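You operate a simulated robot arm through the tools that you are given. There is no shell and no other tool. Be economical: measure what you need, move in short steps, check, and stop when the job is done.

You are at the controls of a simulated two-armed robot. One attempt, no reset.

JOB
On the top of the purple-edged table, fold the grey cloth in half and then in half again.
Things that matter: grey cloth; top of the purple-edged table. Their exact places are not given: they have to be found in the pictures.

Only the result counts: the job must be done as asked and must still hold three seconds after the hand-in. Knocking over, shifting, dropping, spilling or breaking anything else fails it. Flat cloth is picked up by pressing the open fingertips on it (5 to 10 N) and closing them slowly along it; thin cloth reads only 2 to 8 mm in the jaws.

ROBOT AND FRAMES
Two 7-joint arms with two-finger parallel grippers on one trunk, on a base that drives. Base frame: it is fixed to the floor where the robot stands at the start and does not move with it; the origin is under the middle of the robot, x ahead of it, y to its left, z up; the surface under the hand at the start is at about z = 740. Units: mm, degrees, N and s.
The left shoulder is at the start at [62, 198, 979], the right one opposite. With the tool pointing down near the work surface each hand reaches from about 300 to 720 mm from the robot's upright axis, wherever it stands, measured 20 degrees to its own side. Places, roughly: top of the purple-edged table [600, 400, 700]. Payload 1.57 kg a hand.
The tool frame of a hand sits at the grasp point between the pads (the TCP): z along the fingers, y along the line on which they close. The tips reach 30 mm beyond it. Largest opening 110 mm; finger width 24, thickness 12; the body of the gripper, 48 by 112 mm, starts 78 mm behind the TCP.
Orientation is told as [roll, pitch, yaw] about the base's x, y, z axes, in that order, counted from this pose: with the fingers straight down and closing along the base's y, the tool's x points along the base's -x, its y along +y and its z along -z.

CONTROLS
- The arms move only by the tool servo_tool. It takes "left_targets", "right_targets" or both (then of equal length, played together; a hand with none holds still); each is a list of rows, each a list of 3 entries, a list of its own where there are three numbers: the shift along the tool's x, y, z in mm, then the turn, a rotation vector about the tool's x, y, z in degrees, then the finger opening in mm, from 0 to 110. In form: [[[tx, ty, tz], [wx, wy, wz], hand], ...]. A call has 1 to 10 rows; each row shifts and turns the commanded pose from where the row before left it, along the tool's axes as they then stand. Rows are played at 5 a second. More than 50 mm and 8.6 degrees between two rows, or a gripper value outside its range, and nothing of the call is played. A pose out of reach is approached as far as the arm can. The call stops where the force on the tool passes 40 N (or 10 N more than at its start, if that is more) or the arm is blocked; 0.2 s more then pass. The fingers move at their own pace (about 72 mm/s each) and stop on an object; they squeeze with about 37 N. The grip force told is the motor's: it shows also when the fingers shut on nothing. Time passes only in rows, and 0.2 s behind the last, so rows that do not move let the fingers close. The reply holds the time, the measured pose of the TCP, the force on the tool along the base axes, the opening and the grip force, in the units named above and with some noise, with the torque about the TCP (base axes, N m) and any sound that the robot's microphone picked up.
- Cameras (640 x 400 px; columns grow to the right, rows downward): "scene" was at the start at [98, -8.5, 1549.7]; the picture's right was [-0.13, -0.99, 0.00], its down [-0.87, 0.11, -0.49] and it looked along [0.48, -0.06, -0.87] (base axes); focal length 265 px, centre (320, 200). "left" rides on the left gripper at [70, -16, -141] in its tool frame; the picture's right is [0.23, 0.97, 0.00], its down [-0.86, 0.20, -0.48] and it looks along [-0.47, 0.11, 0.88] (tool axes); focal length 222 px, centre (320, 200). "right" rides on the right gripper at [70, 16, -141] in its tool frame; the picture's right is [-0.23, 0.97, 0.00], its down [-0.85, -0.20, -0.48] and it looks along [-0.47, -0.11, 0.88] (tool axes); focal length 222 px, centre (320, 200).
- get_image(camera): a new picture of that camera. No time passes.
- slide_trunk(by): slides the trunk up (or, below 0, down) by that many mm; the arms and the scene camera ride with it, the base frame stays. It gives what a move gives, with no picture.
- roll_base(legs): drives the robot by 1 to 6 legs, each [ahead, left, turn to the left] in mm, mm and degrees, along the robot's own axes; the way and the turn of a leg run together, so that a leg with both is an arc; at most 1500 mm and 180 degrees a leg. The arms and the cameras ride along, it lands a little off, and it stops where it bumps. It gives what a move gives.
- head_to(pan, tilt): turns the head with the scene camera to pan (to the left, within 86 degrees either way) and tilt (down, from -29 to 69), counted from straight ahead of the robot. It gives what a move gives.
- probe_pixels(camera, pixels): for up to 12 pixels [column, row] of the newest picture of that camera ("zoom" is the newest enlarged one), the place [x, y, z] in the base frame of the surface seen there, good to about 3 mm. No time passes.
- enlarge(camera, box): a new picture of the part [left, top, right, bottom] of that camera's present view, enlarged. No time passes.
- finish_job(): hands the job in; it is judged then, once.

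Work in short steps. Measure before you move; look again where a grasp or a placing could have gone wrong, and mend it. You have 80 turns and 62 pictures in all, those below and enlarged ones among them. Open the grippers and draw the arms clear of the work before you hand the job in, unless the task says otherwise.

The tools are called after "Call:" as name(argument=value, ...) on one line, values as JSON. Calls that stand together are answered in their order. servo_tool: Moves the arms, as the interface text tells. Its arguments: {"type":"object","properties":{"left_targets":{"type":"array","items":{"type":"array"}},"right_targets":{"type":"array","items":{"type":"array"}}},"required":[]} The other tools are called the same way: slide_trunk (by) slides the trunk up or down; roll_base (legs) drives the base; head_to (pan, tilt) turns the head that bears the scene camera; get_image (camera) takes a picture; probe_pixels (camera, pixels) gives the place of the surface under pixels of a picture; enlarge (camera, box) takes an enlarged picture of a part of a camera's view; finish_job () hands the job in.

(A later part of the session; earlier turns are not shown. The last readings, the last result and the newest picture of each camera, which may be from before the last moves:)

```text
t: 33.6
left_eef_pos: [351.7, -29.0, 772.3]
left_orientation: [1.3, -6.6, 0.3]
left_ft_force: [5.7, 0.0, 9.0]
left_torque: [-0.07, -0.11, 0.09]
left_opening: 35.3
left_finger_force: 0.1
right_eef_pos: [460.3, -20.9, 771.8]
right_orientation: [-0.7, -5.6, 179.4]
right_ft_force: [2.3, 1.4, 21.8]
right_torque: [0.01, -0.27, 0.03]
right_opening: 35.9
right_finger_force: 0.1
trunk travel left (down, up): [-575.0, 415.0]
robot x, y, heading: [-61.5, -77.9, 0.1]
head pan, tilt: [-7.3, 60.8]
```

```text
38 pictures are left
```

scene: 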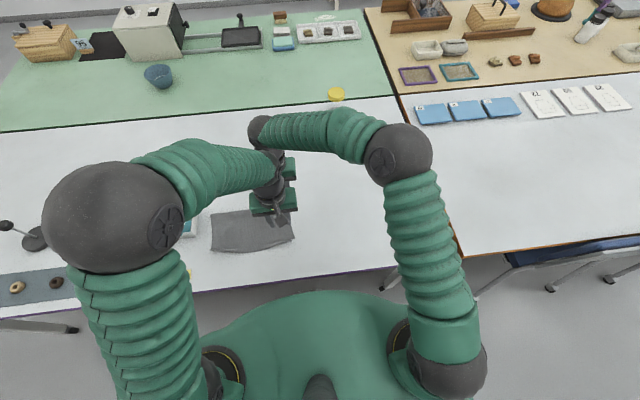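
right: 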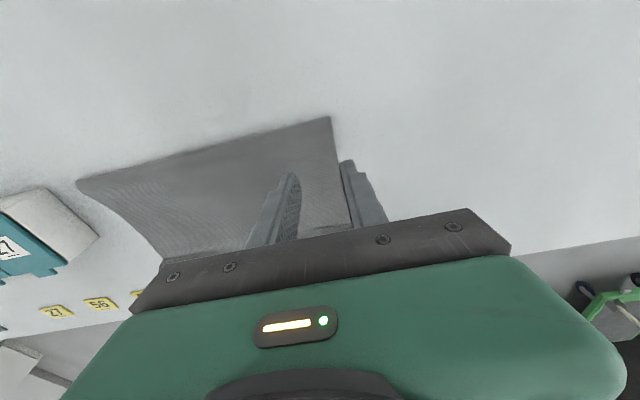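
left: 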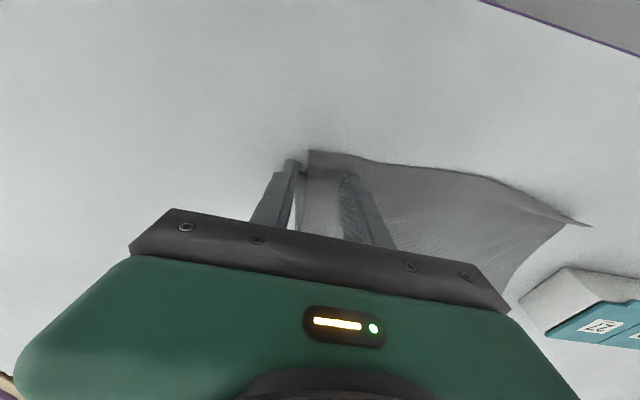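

The left is at 9 N and the right has drifted to 22 N. I lift the right slightly and zoom in on the left fingertips.

Call:
servo_tool(right_targets=[[[0, 0, -0.6], [0, 0, 0], 36], [[0, 0, 0], [0, 0, 0], 36]])

Call:
enlarge(camera="left", box=[240, 130, 400, 250])

Call:
enlarge(camera="right", box=[240, 110, 400, 250])

```text
t: 34.2
left_eef_pos: [353.1, -30.7, 772.7]
left_orientation: [1.4, -6.7, 0.2]
left_ft_force: [0.0, -0.4, 0.1]
left_torque: [0.0, -0.01, 0.01]
left_opening: 36.1
left_finger_force: 0.1
right_eef_pos: [460.0, -21.9, 772.0]
right_orientation: [-0.8, -5.6, 179.4]
right_ft_force: [3.1, 1.4, 19.7]
right_torque: [0.04, -0.26, 0.03]
right_opening: 36.0
right_finger_force: 0.0
trunk travel left (down, up): [-575.0, 415.0]
robot x, y, heading: [-59.5, -77.4, -0.3]
head pan, tilt: [-7.3, 60.8]
```

```text
3.33 times, centred on (320, 190) of left
```

zoom: 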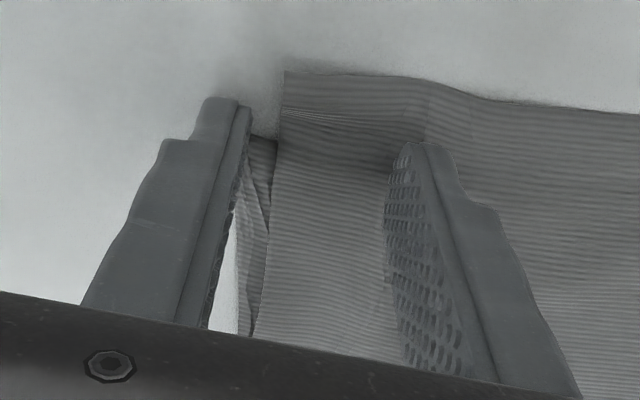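

```text
2.86 times, centred on (320, 180) of right
```

zoom: 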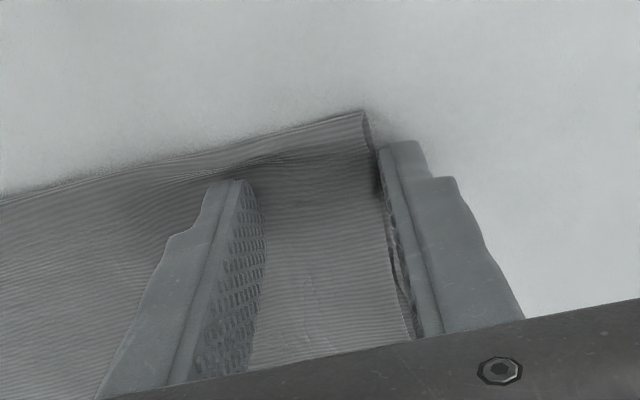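

Both outer fingers sit just outside the edges and the inner ones on the cloth. I lower the left gently to regain contact and ease the right.

Call:
servo_tool(left_targets=[[[0, 0, 0.5], [0, 0, 0], 36], [[0, 0, 0.4], [0, 0, 0], 36], [[0, 0, 0], [0, 0, 0], 36]], right_targets=[[[0, 0, -0.4], [0, 0, 0], 36], [[0, 0, 0], [0, 0, 0], 36], [[0, 0, 0], [0, 0, 0], 36]])

```text
t: 35.0
left_eef_pos: [353.6, -31.4, 773.1]
left_orientation: [1.1, -6.9, 0.3]
left_ft_force: [0.0, 0.0, 0.5]
left_torque: [0.0, -0.01, -0.01]
left_opening: 36.2
left_finger_force: 0.1
right_eef_pos: [460.7, -20.1, 772.8]
right_orientation: [-0.6, -5.7, 179.6]
right_ft_force: [-0.4, 1.6, 10.2]
right_torque: [-0.05, -0.03, 0.01]
right_opening: 35.9
right_finger_force: 0.1
trunk travel left (down, up): [-575.0, 415.0]
robot x, y, heading: [-59.3, -73.1, -0.4]
head pan, tilt: [-7.3, 60.8]
```

The right is good at 10 N. The left needs a bit more.

Call:
servo_tool(left_targets=[[[0, 0, 0.5], [0, 0, 0], 36], [[0, 0, 0.4], [0, 0, 0], 36], [[0, 0, 0], [0, 0, 0], 36]])

```text
t: 35.8
left_eef_pos: [353.9, -29.5, 771.3]
left_orientation: [1.1, -6.9, 0.4]
left_ft_force: [0.8, -1.0, 6.0]
left_torque: [0.01, 0.04, 0.01]
left_opening: 35.6
left_finger_force: 0.1
right_eef_pos: [460.8, -19.8, 772.2]
right_orientation: [-0.6, -5.7, 179.4]
right_ft_force: [-0.6, 0.3, 3.8]
right_torque: [0.0, 0.02, 0.02]
right_opening: 35.8
right_finger_force: 0.1
trunk travel left (down, up): [-575.0, 415.0]
robot x, y, heading: [-59.0, -74.7, 0.0]
head pan, tilt: [-7.3, 60.8]
```

Left 6 N balanced, right 4 N. I add a touch of press to both and close slowly.

Call:
servo_tool(left_targets=[[[0, 0, 0.2], [0, 0, 0], 33], [[0, 0, 0], [0, 0, 0], 29], [[0, 0, 0], [0, 0, 0], 25], [[0, 0, 0], [0, 0, 0], 21], [[0, 0, 0], [0, 0, 0], 17], [[0, 0, 0], [0, 0, 0], 13], [[0, 0, 0], [0, 0, 0], 9], [[0, 0, 0], [0, 0, 0], 5], [[0, 0, 0], [0, 0, 0], 0], [[0, 0, 0], [0, 0, 0], 0]], right_targets=[[[0, 0, 0.3], [0, 0, 0], 33], [[0, 0, 0], [0, 0, 0], 29], [[0, 0, 0], [0, 0, 0], 25], [[0, 0, 0], [0, 0, 0], 21], [[0, 0, 0], [0, 0, 0], 17], [[0, 0, 0], [0, 0, 0], 13], [[0, 0, 0], [0, 0, 0], 9], [[0, 0, 0], [0, 0, 0], 5], [[0, 0, 0], [0, 0, 0], 0], [[0, 0, 0], [0, 0, 0], 0]])

Call:
enlarge(camera="left", box=[240, 110, 440, 250])

Call:
enlarge(camera="right", box=[220, 110, 420, 250])

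```text
t: 38.0
left_eef_pos: [354.3, -29.2, 772.4]
left_orientation: [1.2, -6.9, 0.5]
left_ft_force: [4.1, 3.8, 30.7]
left_torque: [0.27, 0.12, -0.08]
left_opening: 2.1
left_finger_force: 23.6
right_eef_pos: [459.8, -20.4, 772.3]
right_orientation: [-0.6, -5.7, 179.5]
right_ft_force: [-2.0, 0.1, 1.0]
right_torque: [-0.03, 0.04, 0.02]
right_opening: 2.8
right_finger_force: 24.3
trunk travel left (down, up): [-575.0, 415.0]
robot x, y, heading: [-58.4, -76.0, -0.4]
head pan, tilt: [-7.3, 60.8]
```

```text
2.86 times, centred on (340, 180) of left
```

zoom: 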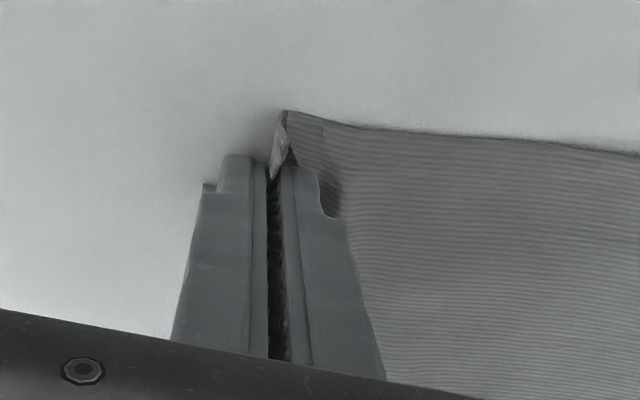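

```text
2.86 times, centred on (320, 180) of right
```

zoom: 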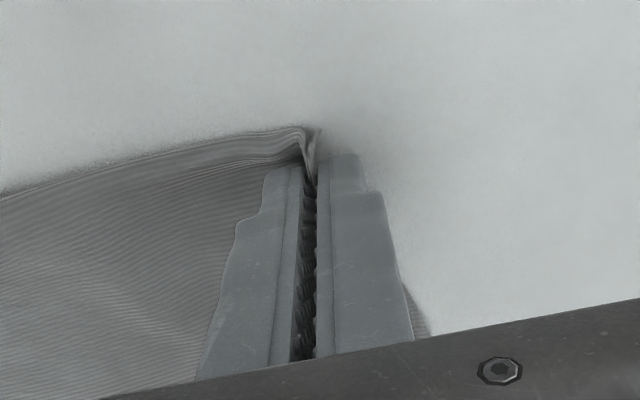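

The right clearly holds both layers (2.8 mm); the left reads 2.1 mm, so I must check it. I lift straight up 55 mm with a little +y, then look.

Call:
servo_tool(left_targets=[[[-1.2, 0, -9.9], [0, 0, 0], 0], [[-1.2, 0, -9.9], [0, 0, 0], 0], [[-1.8, 5, -14.9], [0, 0, 0], 0], [[-2.4, 10, -19.9], [0, 0, 0], 0], [[0, 0, 0], [0, 0, 0], 0]], right_targets=[[[-1, 0, -9.9], [0, 0, 0], 0], [[-1, 0, -9.9], [0, 0, 0], 0], [[-1.5, -5, -14.9], [0, 0, 0], 0], [[-2, -10, -19.9], [0, 0, 0], 0], [[0, 0, 0], [0, 0, 0], 0]])

Call:
get_image(camera="left")

Call:
get_image(camera="right")

Call:
enlarge(camera="scene", box=[180, 110, 360, 270])

```text
t: 39.2
left_eef_pos: [355.0, -18.9, 824.2]
left_orientation: [1.2, -6.7, -0.2]
left_ft_force: [1.3, 0.6, 0.1]
left_torque: [0.0, -0.07, 0.02]
left_opening: 1.7
left_finger_force: 23.8
right_eef_pos: [462.0, -6.2, 826.8]
right_orientation: [-0.6, -5.7, 179.3]
right_ft_force: [-1.3, -0.6, -0.3]
right_torque: [-0.01, 0.08, -0.01]
right_opening: 2.7
right_finger_force: 24.2
trunk travel left (down, up): [-575.0, 415.0]
robot x, y, heading: [-60.5, -76.0, -0.5]
head pan, tilt: [-7.3, 60.8]
```

```text
33 pictures are left
```

left: 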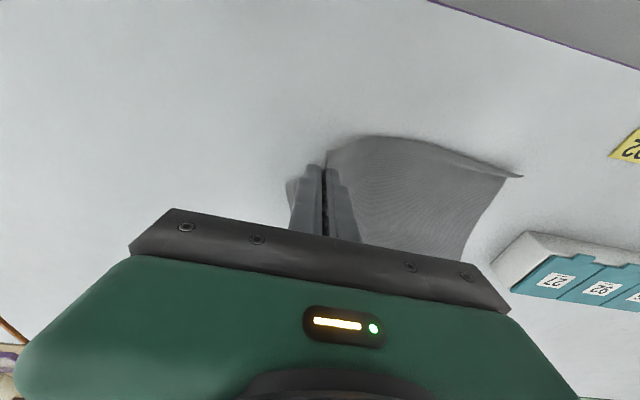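

```text
32 pictures are left
```

right: 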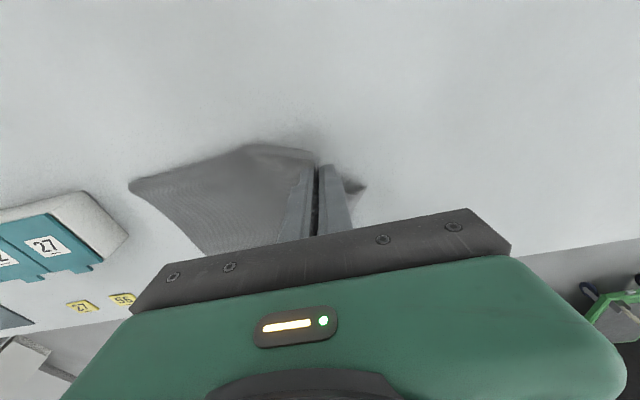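

```text
2.50 times, centred on (270, 190) of scene
```

zoom: 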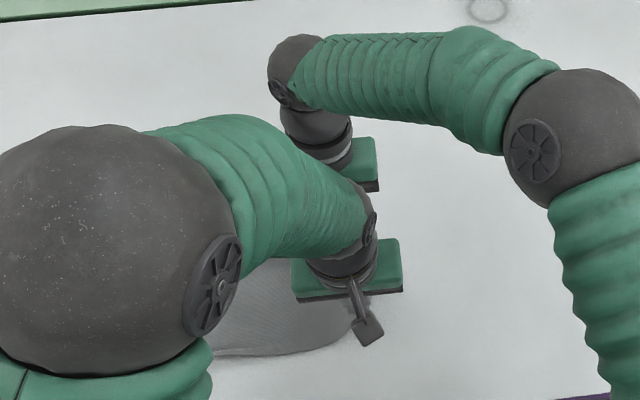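

In the left view a bit of cloth shows left of the fingers at (293,188). I zoom in to check whether the lower layer stayed down.

Call:
enlarge(camera="left", box=[260, 120, 420, 250])

Call:
enlarge(camera="right", box=[220, 120, 400, 260])

```text
3.08 times, centred on (340, 185) of left
```

zoom: 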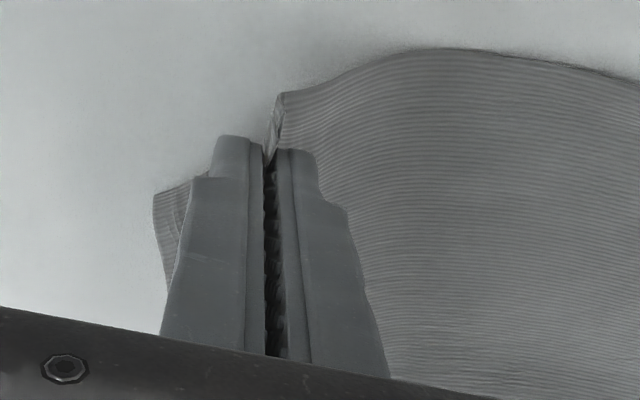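

```text
2.86 times, centred on (310, 190) of right
```

zoom: 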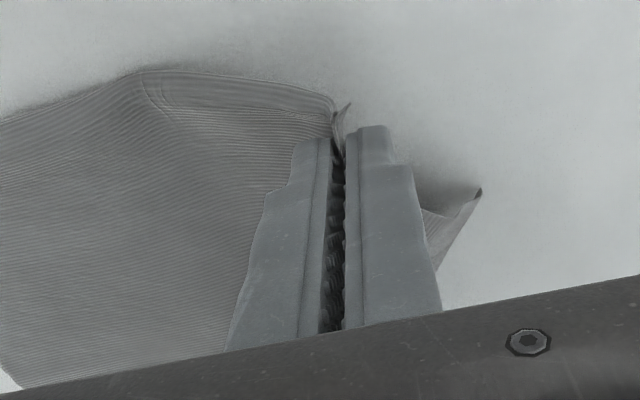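

The left caught only the top layer; the lower corner stayed on the table, while the right holds both. I lower back, release the left only, rise a little and look.

Call:
servo_tool(left_targets=[[[2.4, -10, 19.9], [0, 0, 0], 0], [[1.8, -5, 14.9], [0, 0, 0], 0], [[1.2, 0, 9.9], [0, 0, 0], 0], [[0.7, 0, 5.5], [0, 0, 0], 0], [[0, 0, 0], [0, 0, 0], 12], [[0, 0, 0], [0, 0, 0], 24], [[0, 0, 0], [0, 0, 0], 36], [[-1.2, 0, -9.9], [0, 0, 0], 36], [[-3.6, 0, -29.8], [0, 0, 0], 36]], right_targets=[[[2, 10, 19.9], [0, 0, 0], 0], [[1.5, 5, 14.9], [0, 0, 0], 0], [[1, 0, 9.9], [0, 0, 0], 0], [[0.7, 0, 7], [0, 0, 0], 0], [[0, 0, 0], [0, 0, 0], 0], [[0, 0, 0], [0, 0, 0], 0], [[0, 0, 0], [0, 0, 0], 0], [[0, 0, 0], [0, 0, 0], 0], [[0, 0, 0], [0, 0, 0], 0]])

Call:
enlarge(camera="left", box=[220, 90, 480, 260])

```text
t: 41.2
left_eef_pos: [352.7, -19.6, 807.1]
left_orientation: [1.8, -6.3, 1.5]
left_ft_force: [0.0, -0.3, 0.1]
left_torque: [0.02, 0.0, 0.01]
left_opening: 36.2
left_finger_force: 0.0
right_eef_pos: [458.4, -20.9, 772.7]
right_orientation: [-0.6, -5.7, 179.6]
right_ft_force: [0.0, -0.3, 2.0]
right_torque: [0.02, 0.02, 0.0]
right_opening: 2.3
right_finger_force: 23.7
trunk travel left (down, up): [-575.0, 415.0]
robot x, y, heading: [-61.0, -75.8, 0.3]
head pan, tilt: [-7.3, 60.8]
```

```text
2.35 times, centred on (350, 175) of left
```

zoom: 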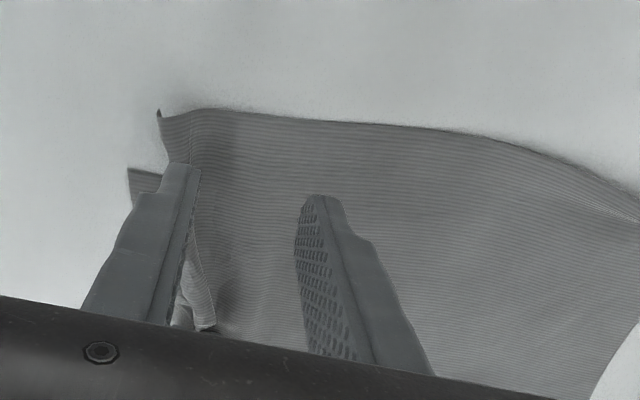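

The top layer's corner is at zoom (160,115) and the lower layer's at (128,170). I probe them.

Call:
probe_pixels(camera="zoom", pixels=[[160, 116], [130, 172], [165, 140], [135, 190], [250, 115], [204, 310], [187, 318], [260, 200]])

Call:
enlarge(camera="scene", box=[200, 170, 320, 270])

```text
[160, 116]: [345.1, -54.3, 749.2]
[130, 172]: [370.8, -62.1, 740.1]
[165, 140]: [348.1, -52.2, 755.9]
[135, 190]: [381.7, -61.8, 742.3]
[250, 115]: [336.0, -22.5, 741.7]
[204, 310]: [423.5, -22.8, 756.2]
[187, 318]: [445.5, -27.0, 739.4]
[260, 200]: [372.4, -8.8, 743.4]
```

```text
4.00 times, centred on (260, 220) of scene
```

zoom: 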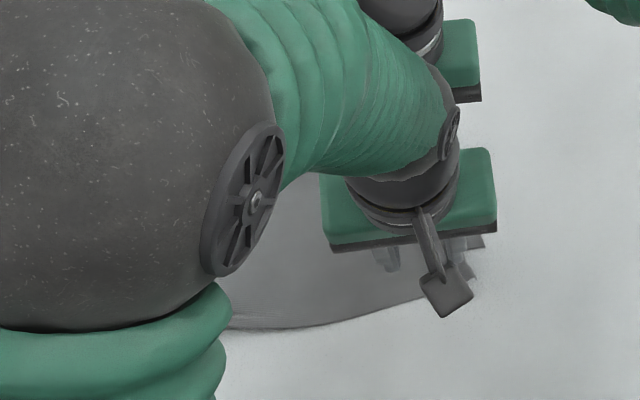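

The layers near the robot are now misaligned by about 20 mm. I release the right too, raise both hands, draw the left back over to the left, and look clearly before the next try.

Call:
servo_tool(left_targets=[[[-3.6, 0, -30], [0, 0, 0], 36], [[-3.6, 0, -30], [0, 0, 0], 36], [[0, 40, 0], [0, 0, 0], 36], [[0, 45, 0], [0, 0, 0], 36], [[0, 45, 0], [0, 0, 0], 36], [[0, 45, 0], [0, 0, 0], 36], [[0, 45, 0], [0, 0, 0], 36], [[0, 45, 0], [0, 0, 0], 36]], right_targets=[[[0, 0, 0], [0, 0, 0], 12], [[0, 0, 0], [0, 0, 0], 24], [[0, 0, 0], [0, 0, 0], 36], [[-1, 0, -10], [0, 0, 0], 36], [[-3, 0, -30], [0, 0, 0], 36], [[-3, 0, -30], [0, 0, 0], 36], [[0, 30, -20], [0, 0, 0], 36], [[0, 40, 0], [0, 0, 0], 36]])

Call:
enlarge(camera="scene", box=[180, 150, 340, 270])

```text
t: 43.0
left_eef_pos: [355.2, 232.1, 879.7]
left_orientation: [1.1, -6.9, -0.1]
left_ft_force: [0.5, -0.4, 0.5]
left_torque: [0.01, -0.01, 0.02]
left_opening: 36.1
left_finger_force: 0.1
right_eef_pos: [462.6, -85.8, 866.6]
right_orientation: [-0.6, -5.8, 179.4]
right_ft_force: [0.1, 0.1, 0.2]
right_torque: [-0.01, 0.02, 0.02]
right_opening: 36.0
right_finger_force: 0.1
trunk travel left (down, up): [-575.0, 415.0]
robot x, y, heading: [-58.5, -72.7, -0.2]
head pan, tilt: [-7.3, 60.8]
```

```text
3.33 times, centred on (260, 210) of scene
```

zoom: 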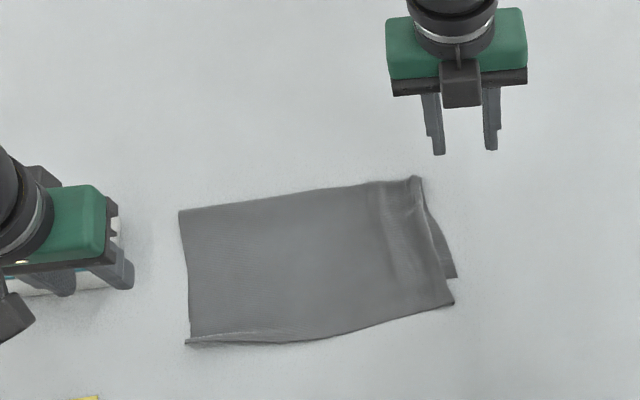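

The left edge is still clean and aligned, so I'll fold left over right. The right hand will take the closed far-left corner (both layers held by the fold) and lift it, then the left hand takes the open near-left layers once they hang in the air. First I roll the base 130 mm left for reach.

Call:
roll_base(legs=[[0, 130, 0]])

Call:
servo_tool(right_targets=[[[0, -35, 0], [0, 5.8, 0], 36], [[0, -40, 0], [0, 0, 0], 36], [[0, -40, 0], [0, 0, 0], 36], [[0, 0, 20], [0, 0, 0], 36], [[0, 0, 20], [0, 0, 0], 36]])

Call:
get_image(camera="right")

Call:
get_image(camera="scene")

```text
t: 44.3
left_eef_pos: [355.3, 349.5, 884.8]
left_orientation: [1.9, -6.7, -0.1]
left_ft_force: [0.2, -0.8, -0.5]
left_torque: [-0.03, 0.01, 0.04]
left_opening: 36.2
left_finger_force: 0.0
right_eef_pos: [462.7, 32.3, 866.1]
right_orientation: [-1.2, -5.8, 179.5]
right_ft_force: [0.6, -1.0, -0.8]
right_torque: [0.08, 0.0, -0.02]
right_opening: 35.8
right_finger_force: 0.0
trunk travel left (down, up): [-575.0, 415.0]
robot x, y, heading: [-61.0, 52.0, -0.1]
head pan, tilt: [-7.3, 60.8]
```

```text
t: 45.5
left_eef_pos: [355.2, 361.3, 880.3]
left_orientation: [1.0, -6.8, 0.0]
left_ft_force: [-0.3, 0.5, -0.7]
left_torque: [0.03, 0.02, -0.01]
left_opening: 35.9
left_finger_force: 0.0
right_eef_pos: [462.7, 158.4, 827.1]
right_orientation: [-0.4, 0.2, 179.4]
right_ft_force: [-0.4, -0.7, 0.2]
right_torque: [-0.01, 0.0, 0.02]
right_opening: 36.0
right_finger_force: 0.1
trunk travel left (down, up): [-575.0, 415.0]
robot x, y, heading: [-59.2, 52.8, 0.0]
head pan, tilt: [-7.3, 60.8]
```

```text
25 pictures are left
```

right: 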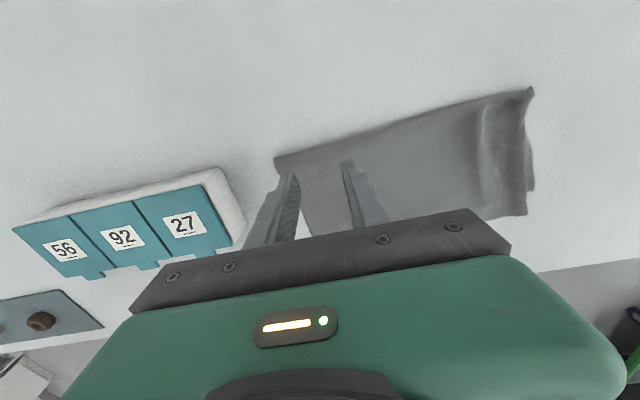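

```text
24 pictures are left
```

scene: 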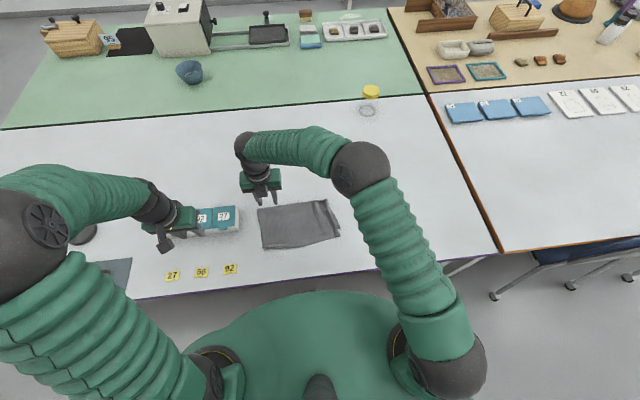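

I probe the far-left corner and left edge in the right-hand view.

Call:
probe_pixels(camera="right", pixels=[[276, 159], [281, 170], [303, 220], [307, 235], [527, 212], [531, 92]])

Call:
probe_pixels(camera="scene", pixels=[[259, 208], [261, 230], [264, 248], [300, 245], [338, 235], [326, 202]])

```text
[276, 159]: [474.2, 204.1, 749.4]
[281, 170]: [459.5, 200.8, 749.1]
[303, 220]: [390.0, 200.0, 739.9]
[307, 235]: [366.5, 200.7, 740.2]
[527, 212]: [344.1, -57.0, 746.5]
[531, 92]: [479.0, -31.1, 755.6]
```

```text
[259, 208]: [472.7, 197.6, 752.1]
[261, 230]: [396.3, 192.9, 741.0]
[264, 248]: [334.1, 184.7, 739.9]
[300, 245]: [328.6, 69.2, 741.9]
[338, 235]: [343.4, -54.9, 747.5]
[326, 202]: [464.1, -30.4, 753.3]
```

The left edge is at y≈202 and the fold edge at x≈474. I align the right hand at (460,185) with a 40 mm opening and descend.

Call:
servo_tool(right_targets=[[[-2.7, -26.5, 0], [0, 0, 0], 40], [[0, 0, 25], [0, 0, 0], 40], [[0, 0, 25], [0, 0, 0], 40], [[0, 0, 2], [0, 0, 0], 40], [[0, 0, 1.5], [0, 0, 0], 40], [[0, 0, 1], [0, 0, 0], 40], [[0, 0, 0], [0, 0, 0], 40]])

```text
t: 47.1
left_eef_pos: [354.7, 361.5, 881.3]
left_orientation: [1.1, -6.9, 0.0]
left_ft_force: [0.5, -0.5, 0.0]
left_torque: [-0.03, 0.0, 0.02]
left_opening: 36.1
left_finger_force: 0.1
right_eef_pos: [462.1, 185.1, 773.5]
right_orientation: [-0.4, 0.1, 179.3]
right_ft_force: [-0.5, -0.2, 0.1]
right_torque: [0.01, 0.01, 0.01]
right_opening: 39.9
right_finger_force: 0.0
trunk travel left (down, up): [-575.0, 415.0]
robot x, y, heading: [-59.3, 53.0, 0.1]
head pan, tilt: [-7.3, 60.8]
```

No contact yet; I go down further in small steps.

Call:
servo_tool(right_targets=[[[0, 0, 0.8], [0, 0, 0], 40], [[0, 0, 0.8], [0, 0, 0], 40], [[0, 0, 0.5], [0, 0, 0], 40], [[0, 0, 0], [0, 0, 0], 40]])

```text
t: 48.1
left_eef_pos: [354.0, 362.6, 881.2]
left_orientation: [1.1, -6.9, 0.0]
left_ft_force: [-1.2, 0.0, 0.1]
left_torque: [0.01, -0.02, 0.01]
left_opening: 35.8
left_finger_force: 0.1
right_eef_pos: [463.1, 186.9, 771.3]
right_orientation: [-0.6, 0.2, 179.4]
right_ft_force: [-1.6, 0.5, 9.4]
right_torque: [-0.23, 0.07, -0.01]
right_opening: 39.6
right_finger_force: 0.1
trunk travel left (down, up): [-575.0, 415.0]
robot x, y, heading: [-59.6, 51.2, -0.0]
head pan, tilt: [-7.3, 60.8]
```

The load (9.4 N) is on the inner finger. I roll 1.3° so the outer finger reaches the table too, then close slowly.

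Call:
servo_tool(right_targets=[[[0, 0, 0], [-1.3, 0, 0], 40], [[0, 0, 0], [0, 0, 0], 40], [[0, 0, 0], [0, 0, 0], 34], [[0, 0, 0], [0, 0, 0], 29], [[0, 0, 0], [0, 0, 0], 24], [[0, 0, 0], [0, 0, 0], 19], [[0, 0, 0], [0, 0, 0], 14], [[0, 0, 0], [0, 0, 0], 9], [[0, 0, 0], [0, 0, 0], 4], [[0, 0, 0], [0, 0, 0], 0]])

Call:
enlarge(camera="right", box=[220, 100, 440, 260])

```text
t: 50.3
left_eef_pos: [353.6, 362.6, 881.7]
left_orientation: [0.9, -7.0, 0.0]
left_ft_force: [0.7, -0.2, 1.2]
left_torque: [0.01, 0.03, 0.0]
left_opening: 36.0
left_finger_force: 0.1
right_eef_pos: [461.1, 186.4, 771.6]
right_orientation: [1.0, 0.1, 179.4]
right_ft_force: [0.2, 0.3, 3.1]
right_torque: [0.0, 0.01, -0.01]
right_opening: 2.4
right_finger_force: 23.8
trunk travel left (down, up): [-575.0, 415.0]
robot x, y, heading: [-61.6, 51.6, -0.2]
head pan, tilt: [-7.3, 60.8]
```

```text
2.50 times, centred on (330, 180) of right
```

zoom: 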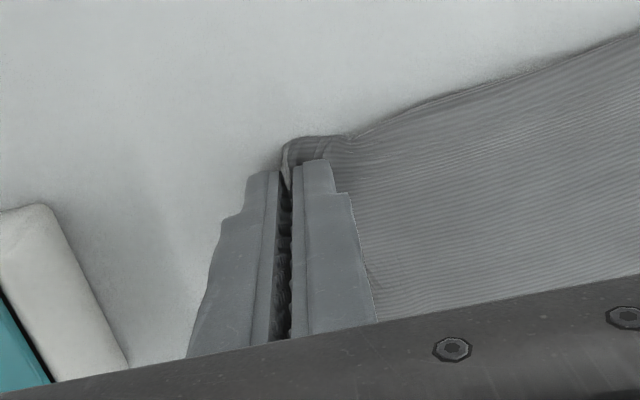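

A good pinch at the closed corner (2.4 mm). I lift it about 110 mm with a little −y so the rest hangs, and look.

Call:
servo_tool(right_targets=[[[0, 0, -15], [0, 0, 0], 0], [[0, 4, -20], [0, 0, 0], 0], [[0, 8, -20], [0, 0, 0], 0], [[0, 8, -20], [0, 0, 0], 0], [[0, 8, -20], [0, 0, 0], 0], [[0, 8, -15], [0, 0, 0], 0], [[0, 0, 0], [0, 0, 0], 0]])

Call:
get_image(camera="scene")

Call:
get_image(camera="left")

```text
t: 51.9
left_eef_pos: [354.8, 363.0, 880.5]
left_orientation: [1.1, -6.9, 0.1]
left_ft_force: [0.9, 0.3, 0.7]
left_torque: [0.03, 0.0, -0.01]
left_opening: 35.8
left_finger_force: 0.0
right_eef_pos: [461.2, 151.5, 881.2]
right_orientation: [0.9, 0.1, 179.4]
right_ft_force: [-0.1, 0.1, -0.1]
right_torque: [-0.02, -0.02, -0.01]
right_opening: 2.4
right_finger_force: 24.3
trunk travel left (down, up): [-575.0, 415.0]
robot x, y, heading: [-58.8, 51.6, 0.1]
head pan, tilt: [-7.3, 60.8]
```

```text
22 pictures are left
```

scene: 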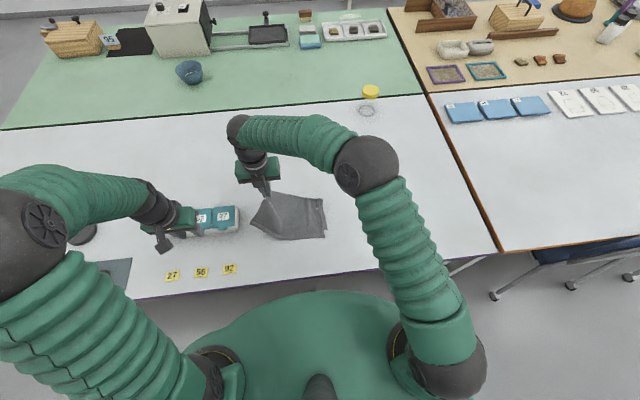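

```text
21 pictures are left
```

left: 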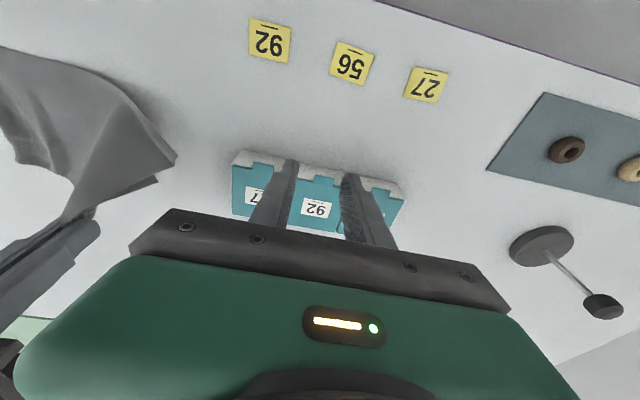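

The cloth hangs from the closed corner. I zoom in on the open corner in both views.

Call:
enlarge(camera="left", box=[0, 40, 240, 240])

Call:
enlarge(camera="scene", box=[220, 160, 350, 260])

```text
2.00 times, centred on (120, 140) of left
```

zoom: 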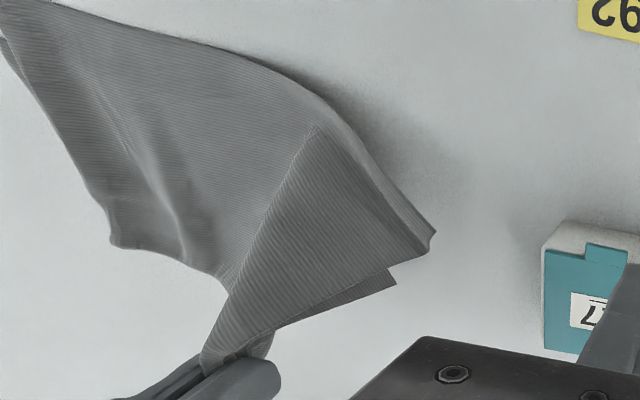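

```text
4.00 times, centred on (285, 210) of scene
```

zoom: 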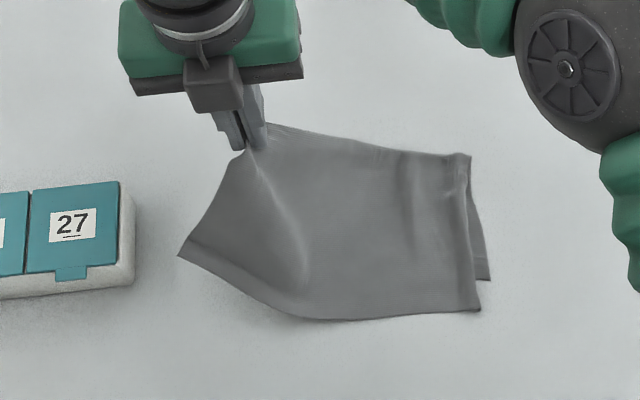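

Both layers hang together, with the lower corner offset by about 15 mm. I probe the open corner and edge heights in the scene zoom.

Call:
probe_pixels(camera="zoom", pixels=[[182, 254], [205, 215], [225, 180], [240, 160], [215, 255], [240, 270], [270, 295], [300, 315], [340, 318], [260, 240], [230, 220]])

Call:
probe_pixels(camera="left", pixels=[[173, 160], [155, 180], [140, 186], [165, 168], [120, 196], [158, 138]])

```text
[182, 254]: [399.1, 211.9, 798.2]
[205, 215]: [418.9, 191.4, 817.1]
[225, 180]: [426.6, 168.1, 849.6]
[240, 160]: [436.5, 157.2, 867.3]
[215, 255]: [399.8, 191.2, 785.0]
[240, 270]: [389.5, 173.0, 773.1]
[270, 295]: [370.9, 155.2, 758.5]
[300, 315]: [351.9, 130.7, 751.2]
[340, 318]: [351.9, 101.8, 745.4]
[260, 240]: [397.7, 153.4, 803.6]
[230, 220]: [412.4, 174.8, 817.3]
```

```text
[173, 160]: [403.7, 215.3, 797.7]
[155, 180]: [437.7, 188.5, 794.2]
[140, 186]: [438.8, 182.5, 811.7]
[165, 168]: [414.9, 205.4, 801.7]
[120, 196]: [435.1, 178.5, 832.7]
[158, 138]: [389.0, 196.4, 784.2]
```

The upper corner hangs at (400,213,798) and the lower one at (437,188,794), both between planes x≈365 and 475. I'll bring the left hand in with its jaws wide open, closing along x and leaning 40° from the left side, to take both layers. First I turn it.

Call:
servo_tool(left_targets=[[[0, 0, 0], [1.1, 6.9, 0], 60], [[0, 0, 0], [0, 0, 8.5], 80], [[0, 0, 0], [0, 0, 8.5], 110], [[0, 0, 0], [0, 0, 8.5], 110], [[0, 0, 0], [0, 0, 8.5], 110], [[0, 0, 0], [0, 0, 8.5], 110], [[0, 0, 0], [0, 0, 8.5], 110], [[0, 0, 0], [0, 0, 8.5], 110], [[0, 0, 0], [0, 0, 8.5], 110], [[0, 0, 0], [0, 0, 8.5], 110]])

Call:
servo_tool(left_targets=[[[0, 0, -30], [0, 0, 8.5], 110], [[0, 0, 0], [0, 0, 5], 110], [[0, 0, 0], [0, -8, 0], 110], [[0, 0, 0], [0, -8, 0], 110], [[0, 0, 0], [0, -8, 0], 110], [[0, 0, 0], [0, -8, 0], 110], [[0, 0, 0], [0, -8, 0], 110]])

```text
t: 54.1
left_eef_pos: [354.2, 361.4, 880.9]
left_orientation: [0.0, -0.1, -76.6]
left_ft_force: [0.0, -0.1, -0.2]
left_torque: [-0.02, 0.02, 0.0]
left_opening: 110.1
left_finger_force: 0.0
right_eef_pos: [461.1, 152.0, 879.5]
right_orientation: [0.9, 0.0, 179.5]
right_ft_force: [-0.3, 0.3, -0.3]
right_torque: [0.0, -0.01, 0.01]
right_opening: 2.6
right_finger_force: 24.0
trunk travel left (down, up): [-575.0, 415.0]
robot x, y, heading: [-59.9, 53.2, -0.1]
head pan, tilt: [-7.3, 60.8]
```

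```text
t: 55.7
left_eef_pos: [354.9, 363.0, 909.3]
left_orientation: [0.1, -40.3, -90.0]
left_ft_force: [0.3, 0.8, -1.0]
left_torque: [0.01, -0.01, -0.02]
left_opening: 110.1
left_finger_force: 0.0
right_eef_pos: [462.2, 153.0, 880.0]
right_orientation: [0.9, 0.1, 179.4]
right_ft_force: [-0.4, -0.4, -0.3]
right_torque: [-0.01, -0.03, 0.04]
right_opening: 2.5
right_finger_force: 24.0
trunk travel left (down, up): [-575.0, 415.0]
robot x, y, heading: [-57.4, 50.6, -0.2]
head pan, tilt: [-7.3, 60.8]
```

The lean is done. I move to the pre-grasp point (420,250,877) and look from the left camera.

Call:
servo_tool(left_targets=[[[-22, 21.7, 32.4], [0, 0, 0], 110], [[-22, 21.7, 32.4], [0, 0, 0], 110], [[-22, 21.7, 32.4], [0, 0, 0], 110], [[0, 0, 0], [0, 0, 0], 110]])

Call:
get_image(camera="left")

```text
t: 56.7
left_eef_pos: [418.9, 247.4, 882.1]
left_orientation: [0.0, -40.2, -89.9]
left_ft_force: [-0.4, 0.0, 0.5]
left_torque: [-0.01, 0.03, -0.01]
left_opening: 109.7
left_finger_force: 0.0
right_eef_pos: [461.4, 151.6, 880.3]
right_orientation: [0.9, 0.1, 179.4]
right_ft_force: [0.0, -0.8, 0.1]
right_torque: [-0.05, 0.0, -0.03]
right_opening: 2.4
right_finger_force: 23.8
trunk travel left (down, up): [-575.0, 415.0]
robot x, y, heading: [-59.6, 58.6, 0.0]
head pan, tilt: [-7.3, 60.8]
```

```text
18 pictures are left
```

left: 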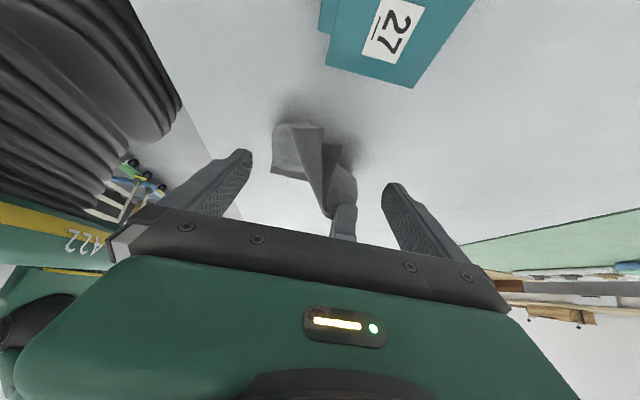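

The cloth's hanging corner sits between the open jaws at (290–350, 125–215). I zoom in once to place both layers.

Call:
enlarge(camera="left", box=[240, 100, 400, 240])

Call:
probe_pixels(camera="left", pixels=[[321, 127], [275, 125], [273, 170], [340, 148], [354, 185], [345, 160], [320, 190], [325, 210]])

```text
2.86 times, centred on (320, 170) of left
```

zoom: 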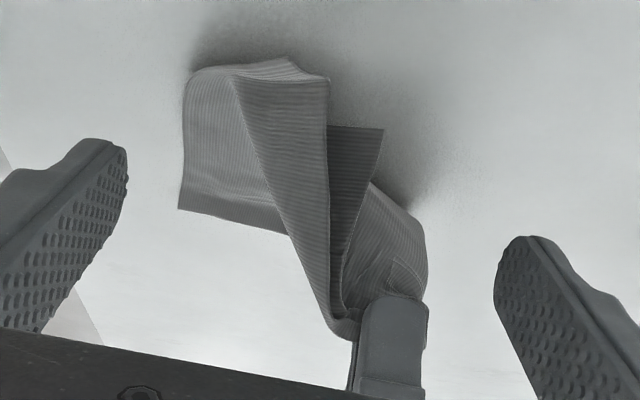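

```text
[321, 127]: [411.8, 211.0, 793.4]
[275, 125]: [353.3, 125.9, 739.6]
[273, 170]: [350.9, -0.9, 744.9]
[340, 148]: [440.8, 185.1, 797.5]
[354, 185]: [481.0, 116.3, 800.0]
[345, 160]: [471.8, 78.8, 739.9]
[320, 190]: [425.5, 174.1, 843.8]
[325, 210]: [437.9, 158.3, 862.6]
```

Both layers' corners show clearly: upper at (412,211,793), lower at (441,186,796). I advance to about (424,187,801) and close.

Call:
servo_tool(left_targets=[[[1.5, 1.3, 25], [0, 0, 0], 110], [[1.5, 1.3, 25], [0, 0, 0], 110], [[1.5, 1.3, 25], [0, 0, 0], 110], [[1.5, 1.3, 25], [0, 0, 0], 110], [[0, 0, 0], [0, 0, 0], 90], [[0, 0, 0], [0, 0, 0], 60], [[0, 0, 0], [0, 0, 0], 30], [[0, 0, 0], [0, 0, 0], 0], [[0, 0, 0], [0, 0, 0], 0], [[0, 0, 0], [0, 0, 0], 0]])

Call:
enlarge(camera="left", box=[240, 90, 420, 250])

```text
t: 58.9
left_eef_pos: [423.9, 189.1, 797.9]
left_orientation: [0.1, -40.0, -89.9]
left_ft_force: [0.0, 0.1, -0.2]
left_torque: [0.02, -0.02, -0.01]
left_opening: 1.8
left_finger_force: 23.5
right_eef_pos: [461.7, 151.7, 880.2]
right_orientation: [0.9, 0.1, 179.4]
right_ft_force: [-0.1, -0.2, 0.9]
right_torque: [-0.01, 0.03, 0.03]
right_opening: 2.6
right_finger_force: 23.8
trunk travel left (down, up): [-575.0, 415.0]
robot x, y, heading: [-59.7, 54.9, -0.1]
head pan, tilt: [-7.3, 60.8]
```

```text
2.50 times, centred on (330, 170) of left
```

zoom: 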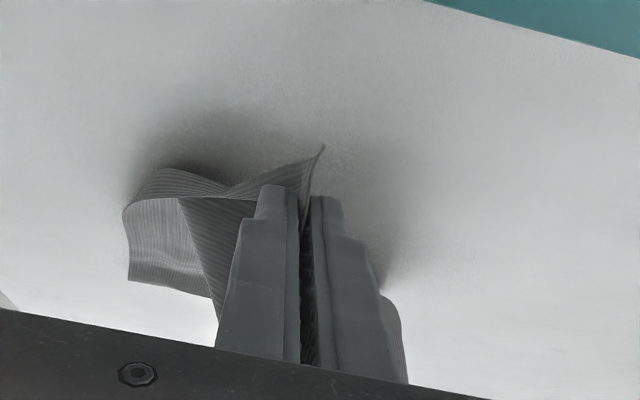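

The grip looks good (1.8 mm for two single layers). I pull the left out toward x≈365 and up, to straighten the edge between the hands, then check.

Call:
servo_tool(left_targets=[[[-14, -10, -10], [0, 0, 0], 0], [[-14, -16, -10], [0, 0, 0], 0], [[-14, -16, -10], [0, 0, 0], 0], [[-13.6, -14, -8], [0, 0, 0], 0], [[0, 0, 0], [0, 0, 0], 0]])

Call:
enlarge(camera="scene", box=[180, 120, 380, 270])

Call:
get_image(camera="left")

```text
t: 60.1
left_eef_pos: [370.7, 170.0, 863.0]
left_orientation: [0.1, -40.0, -89.9]
left_ft_force: [14.8, -1.4, -3.6]
left_torque: [0.09, 0.23, 0.13]
left_opening: 2.7
left_finger_force: 23.9
right_eef_pos: [459.8, 153.6, 880.4]
right_orientation: [0.9, 0.0, 179.6]
right_ft_force: [-16.0, 0.9, 4.2]
right_torque: [0.05, 0.4, -0.05]
right_opening: 2.9
right_finger_force: 24.2
trunk travel left (down, up): [-575.0, 415.0]
robot x, y, heading: [-58.4, 52.1, -0.0]
head pan, tilt: [-7.3, 60.8]
```

```text
2.67 times, centred on (280, 195) of scene
```

zoom: 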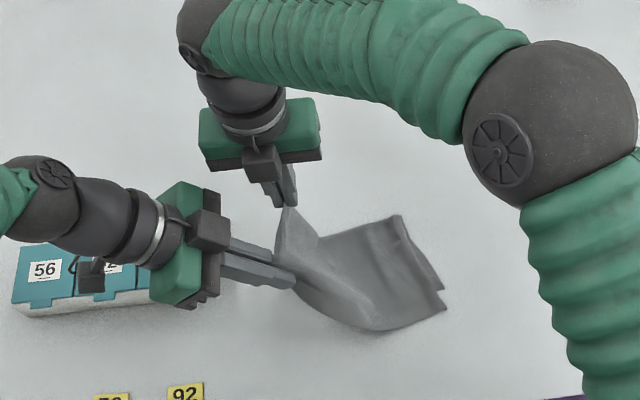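

```text
14 pictures are left
```

left: 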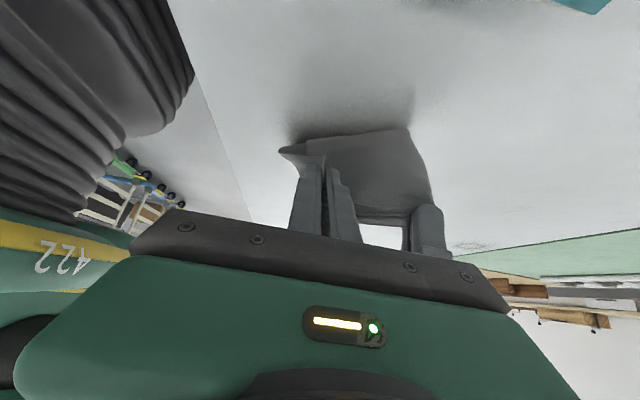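

Both layers are held and taut (15 N), so I ease the left by 10 mm. Then I roll the base 120 mm right to carry the edge over.

Call:
servo_tool(left_targets=[[[0, 6, 0], [0, 0, 0], 0], [[0, 5, 0], [0, 0, 0], 0]])

Call:
roll_base(legs=[[0, -60, 0], [0, -60, 0]])

Call:
enlarge(camera="scene", box=[180, 120, 380, 270])

```text
t: 60.7
left_eef_pos: [379.3, 170.9, 860.6]
left_orientation: [-0.2, -40.1, -89.9]
left_ft_force: [2.0, -0.8, -0.5]
left_torque: [0.01, -0.02, 0.03]
left_opening: 2.1
left_finger_force: 23.7
right_eef_pos: [463.3, 151.2, 879.9]
right_orientation: [0.9, 0.2, 179.4]
right_ft_force: [-1.8, 0.1, -0.3]
right_torque: [0.0, 0.03, -0.03]
right_opening: 2.5
right_finger_force: 24.0
trunk travel left (down, up): [-575.0, 415.0]
robot x, y, heading: [-58.3, 54.5, -0.1]
head pan, tilt: [-7.3, 60.8]
```

```text
t: 62.2
left_eef_pos: [380.7, 75.3, 858.7]
left_orientation: [0.0, -41.4, -89.5]
left_ft_force: [0.6, 1.1, -0.7]
left_torque: [-0.16, 0.07, -0.02]
left_opening: 2.0
left_finger_force: 24.3
right_eef_pos: [460.8, 56.2, 878.0]
right_orientation: [2.1, 0.1, 179.7]
right_ft_force: [-1.1, 2.7, -0.2]
right_torque: [-0.2, -0.06, 0.02]
right_opening: 2.7
right_finger_force: 24.1
trunk travel left (down, up): [-575.0, 415.0]
robot x, y, heading: [-57.6, -64.4, -0.1]
head pan, tilt: [-7.3, 60.8]
```

```text
2.67 times, centred on (280, 195) of scene
```

zoom: 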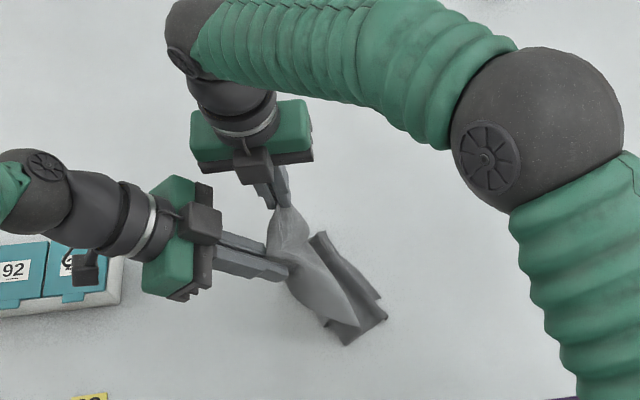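

The cloth may have slid or twisted. I probe it and look closer.

Call:
probe_pixels(camera="zoom", pixels=[[322, 236], [385, 312], [345, 342], [378, 296], [285, 215], [310, 255], [320, 300], [345, 290], [300, 295]])

Call:
enlarge(camera="scene", box=[250, 170, 330, 260])

```text
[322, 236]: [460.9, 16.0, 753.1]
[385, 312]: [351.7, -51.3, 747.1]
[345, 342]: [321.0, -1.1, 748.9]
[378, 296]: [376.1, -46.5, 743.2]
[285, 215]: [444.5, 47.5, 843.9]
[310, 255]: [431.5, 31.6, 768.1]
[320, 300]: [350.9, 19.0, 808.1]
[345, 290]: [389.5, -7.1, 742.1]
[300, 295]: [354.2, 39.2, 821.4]
```

```text
4.44 times, centred on (290, 215) of scene
```

zoom: 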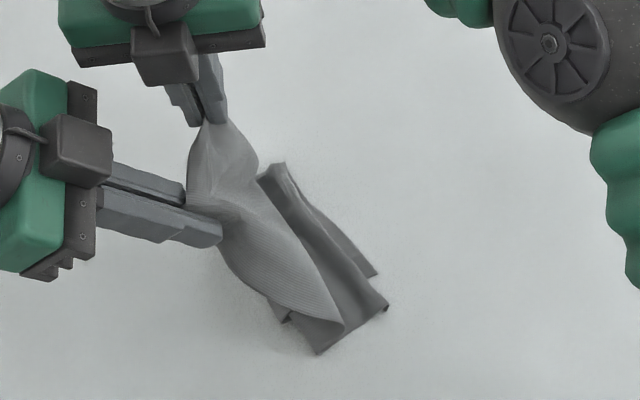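

The part still on the table has turned about 30°: its right edge now runs from (461,16) to (352,−51). I'll lay the held edge along that line. I first turn both hands 16° the same way and settle.

Call:
servo_tool(left_targets=[[[0, 0, 0], [-5.1, 0, -6.1], 0], [[0, 0, 0], [-5.1, 0, -6.1], 0], [[0, 0, 0], [0, 0, 0], 0]], right_targets=[[[0, 0, 0], [0, 0, -8], 0], [[0, 0, 0], [0, 0, -8], 0], [[0, 0, 0], [0, 0, 0], 0]])

```text
t: 63.0
left_eef_pos: [378.2, 77.8, 859.4]
left_orientation: [-0.6, -41.2, -72.9]
left_ft_force: [0.2, 1.0, -0.6]
left_torque: [-0.04, 0.02, -0.02]
left_opening: 2.1
left_finger_force: 23.4
right_eef_pos: [457.4, 60.8, 877.4]
right_orientation: [1.9, -0.4, -163.9]
right_ft_force: [-1.3, 1.1, -0.4]
right_torque: [-0.09, -0.03, -0.02]
right_opening: 2.7
right_finger_force: 24.2
trunk travel left (down, up): [-575.0, 415.0]
robot x, y, heading: [-62.8, -60.4, 0.1]
head pan, tilt: [-7.3, 60.8]
```

I carry both tips toward the right edge while coming down about 30 mm, then check.

Call:
servo_tool(left_targets=[[[-7.1, -8.2, 17.2], [0, 0, 0], 0], [[-7.1, -8.2, 17.2], [0, 0, 0], 0], [[-7.1, -8.2, 17.2], [0, 0, 0], 0], [[0, 0, 0], [0, 0, 0], 0]], right_targets=[[[-6.4, 7.9, 10], [0, 0, 0], 0], [[-6.4, 7.9, 10], [0, 0, 0], 0], [[-6.4, 7.9, 10], [0, 0, 0], 0], [[0, 0, 0], [0, 0, 0], 0]])

Call:
enlarge(camera="scene", box=[230, 160, 340, 260])

```text
t: 64.0
left_eef_pos: [367.7, 9.5, 834.5]
left_orientation: [-0.2, -40.5, -73.6]
left_ft_force: [0.3, 0.8, 0.5]
left_torque: [0.06, 0.01, 0.0]
left_opening: 2.0
left_finger_force: 23.9
right_eef_pos: [446.6, 16.0, 851.9]
right_orientation: [1.2, -0.1, -164.3]
right_ft_force: [1.5, -0.1, 0.6]
right_torque: [-0.02, -0.01, -0.01]
right_opening: 2.3
right_finger_force: 24.2
trunk travel left (down, up): [-575.0, 415.0]
robot x, y, heading: [-61.9, -62.4, -0.1]
head pan, tilt: [-7.3, 60.8]
```

```text
4.00 times, centred on (285, 210) of scene
```

zoom: 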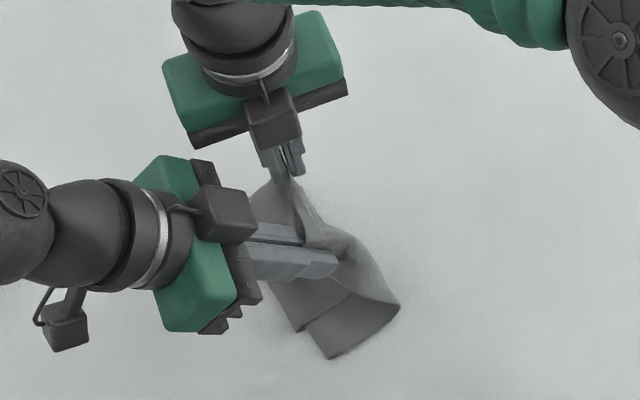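

Nearly over the edge. I probe the visible bottom layer's corners before setting down.

Call:
probe_pixels(camera="zoom", pixels=[[398, 306], [331, 356], [300, 330], [350, 330], [360, 240], [320, 215], [375, 270], [262, 195], [340, 290]])

```text
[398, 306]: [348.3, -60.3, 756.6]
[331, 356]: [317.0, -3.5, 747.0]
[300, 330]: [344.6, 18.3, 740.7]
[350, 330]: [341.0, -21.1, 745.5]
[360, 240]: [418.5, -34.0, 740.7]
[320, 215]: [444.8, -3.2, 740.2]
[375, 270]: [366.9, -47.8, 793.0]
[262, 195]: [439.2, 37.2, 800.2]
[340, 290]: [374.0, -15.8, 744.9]
```

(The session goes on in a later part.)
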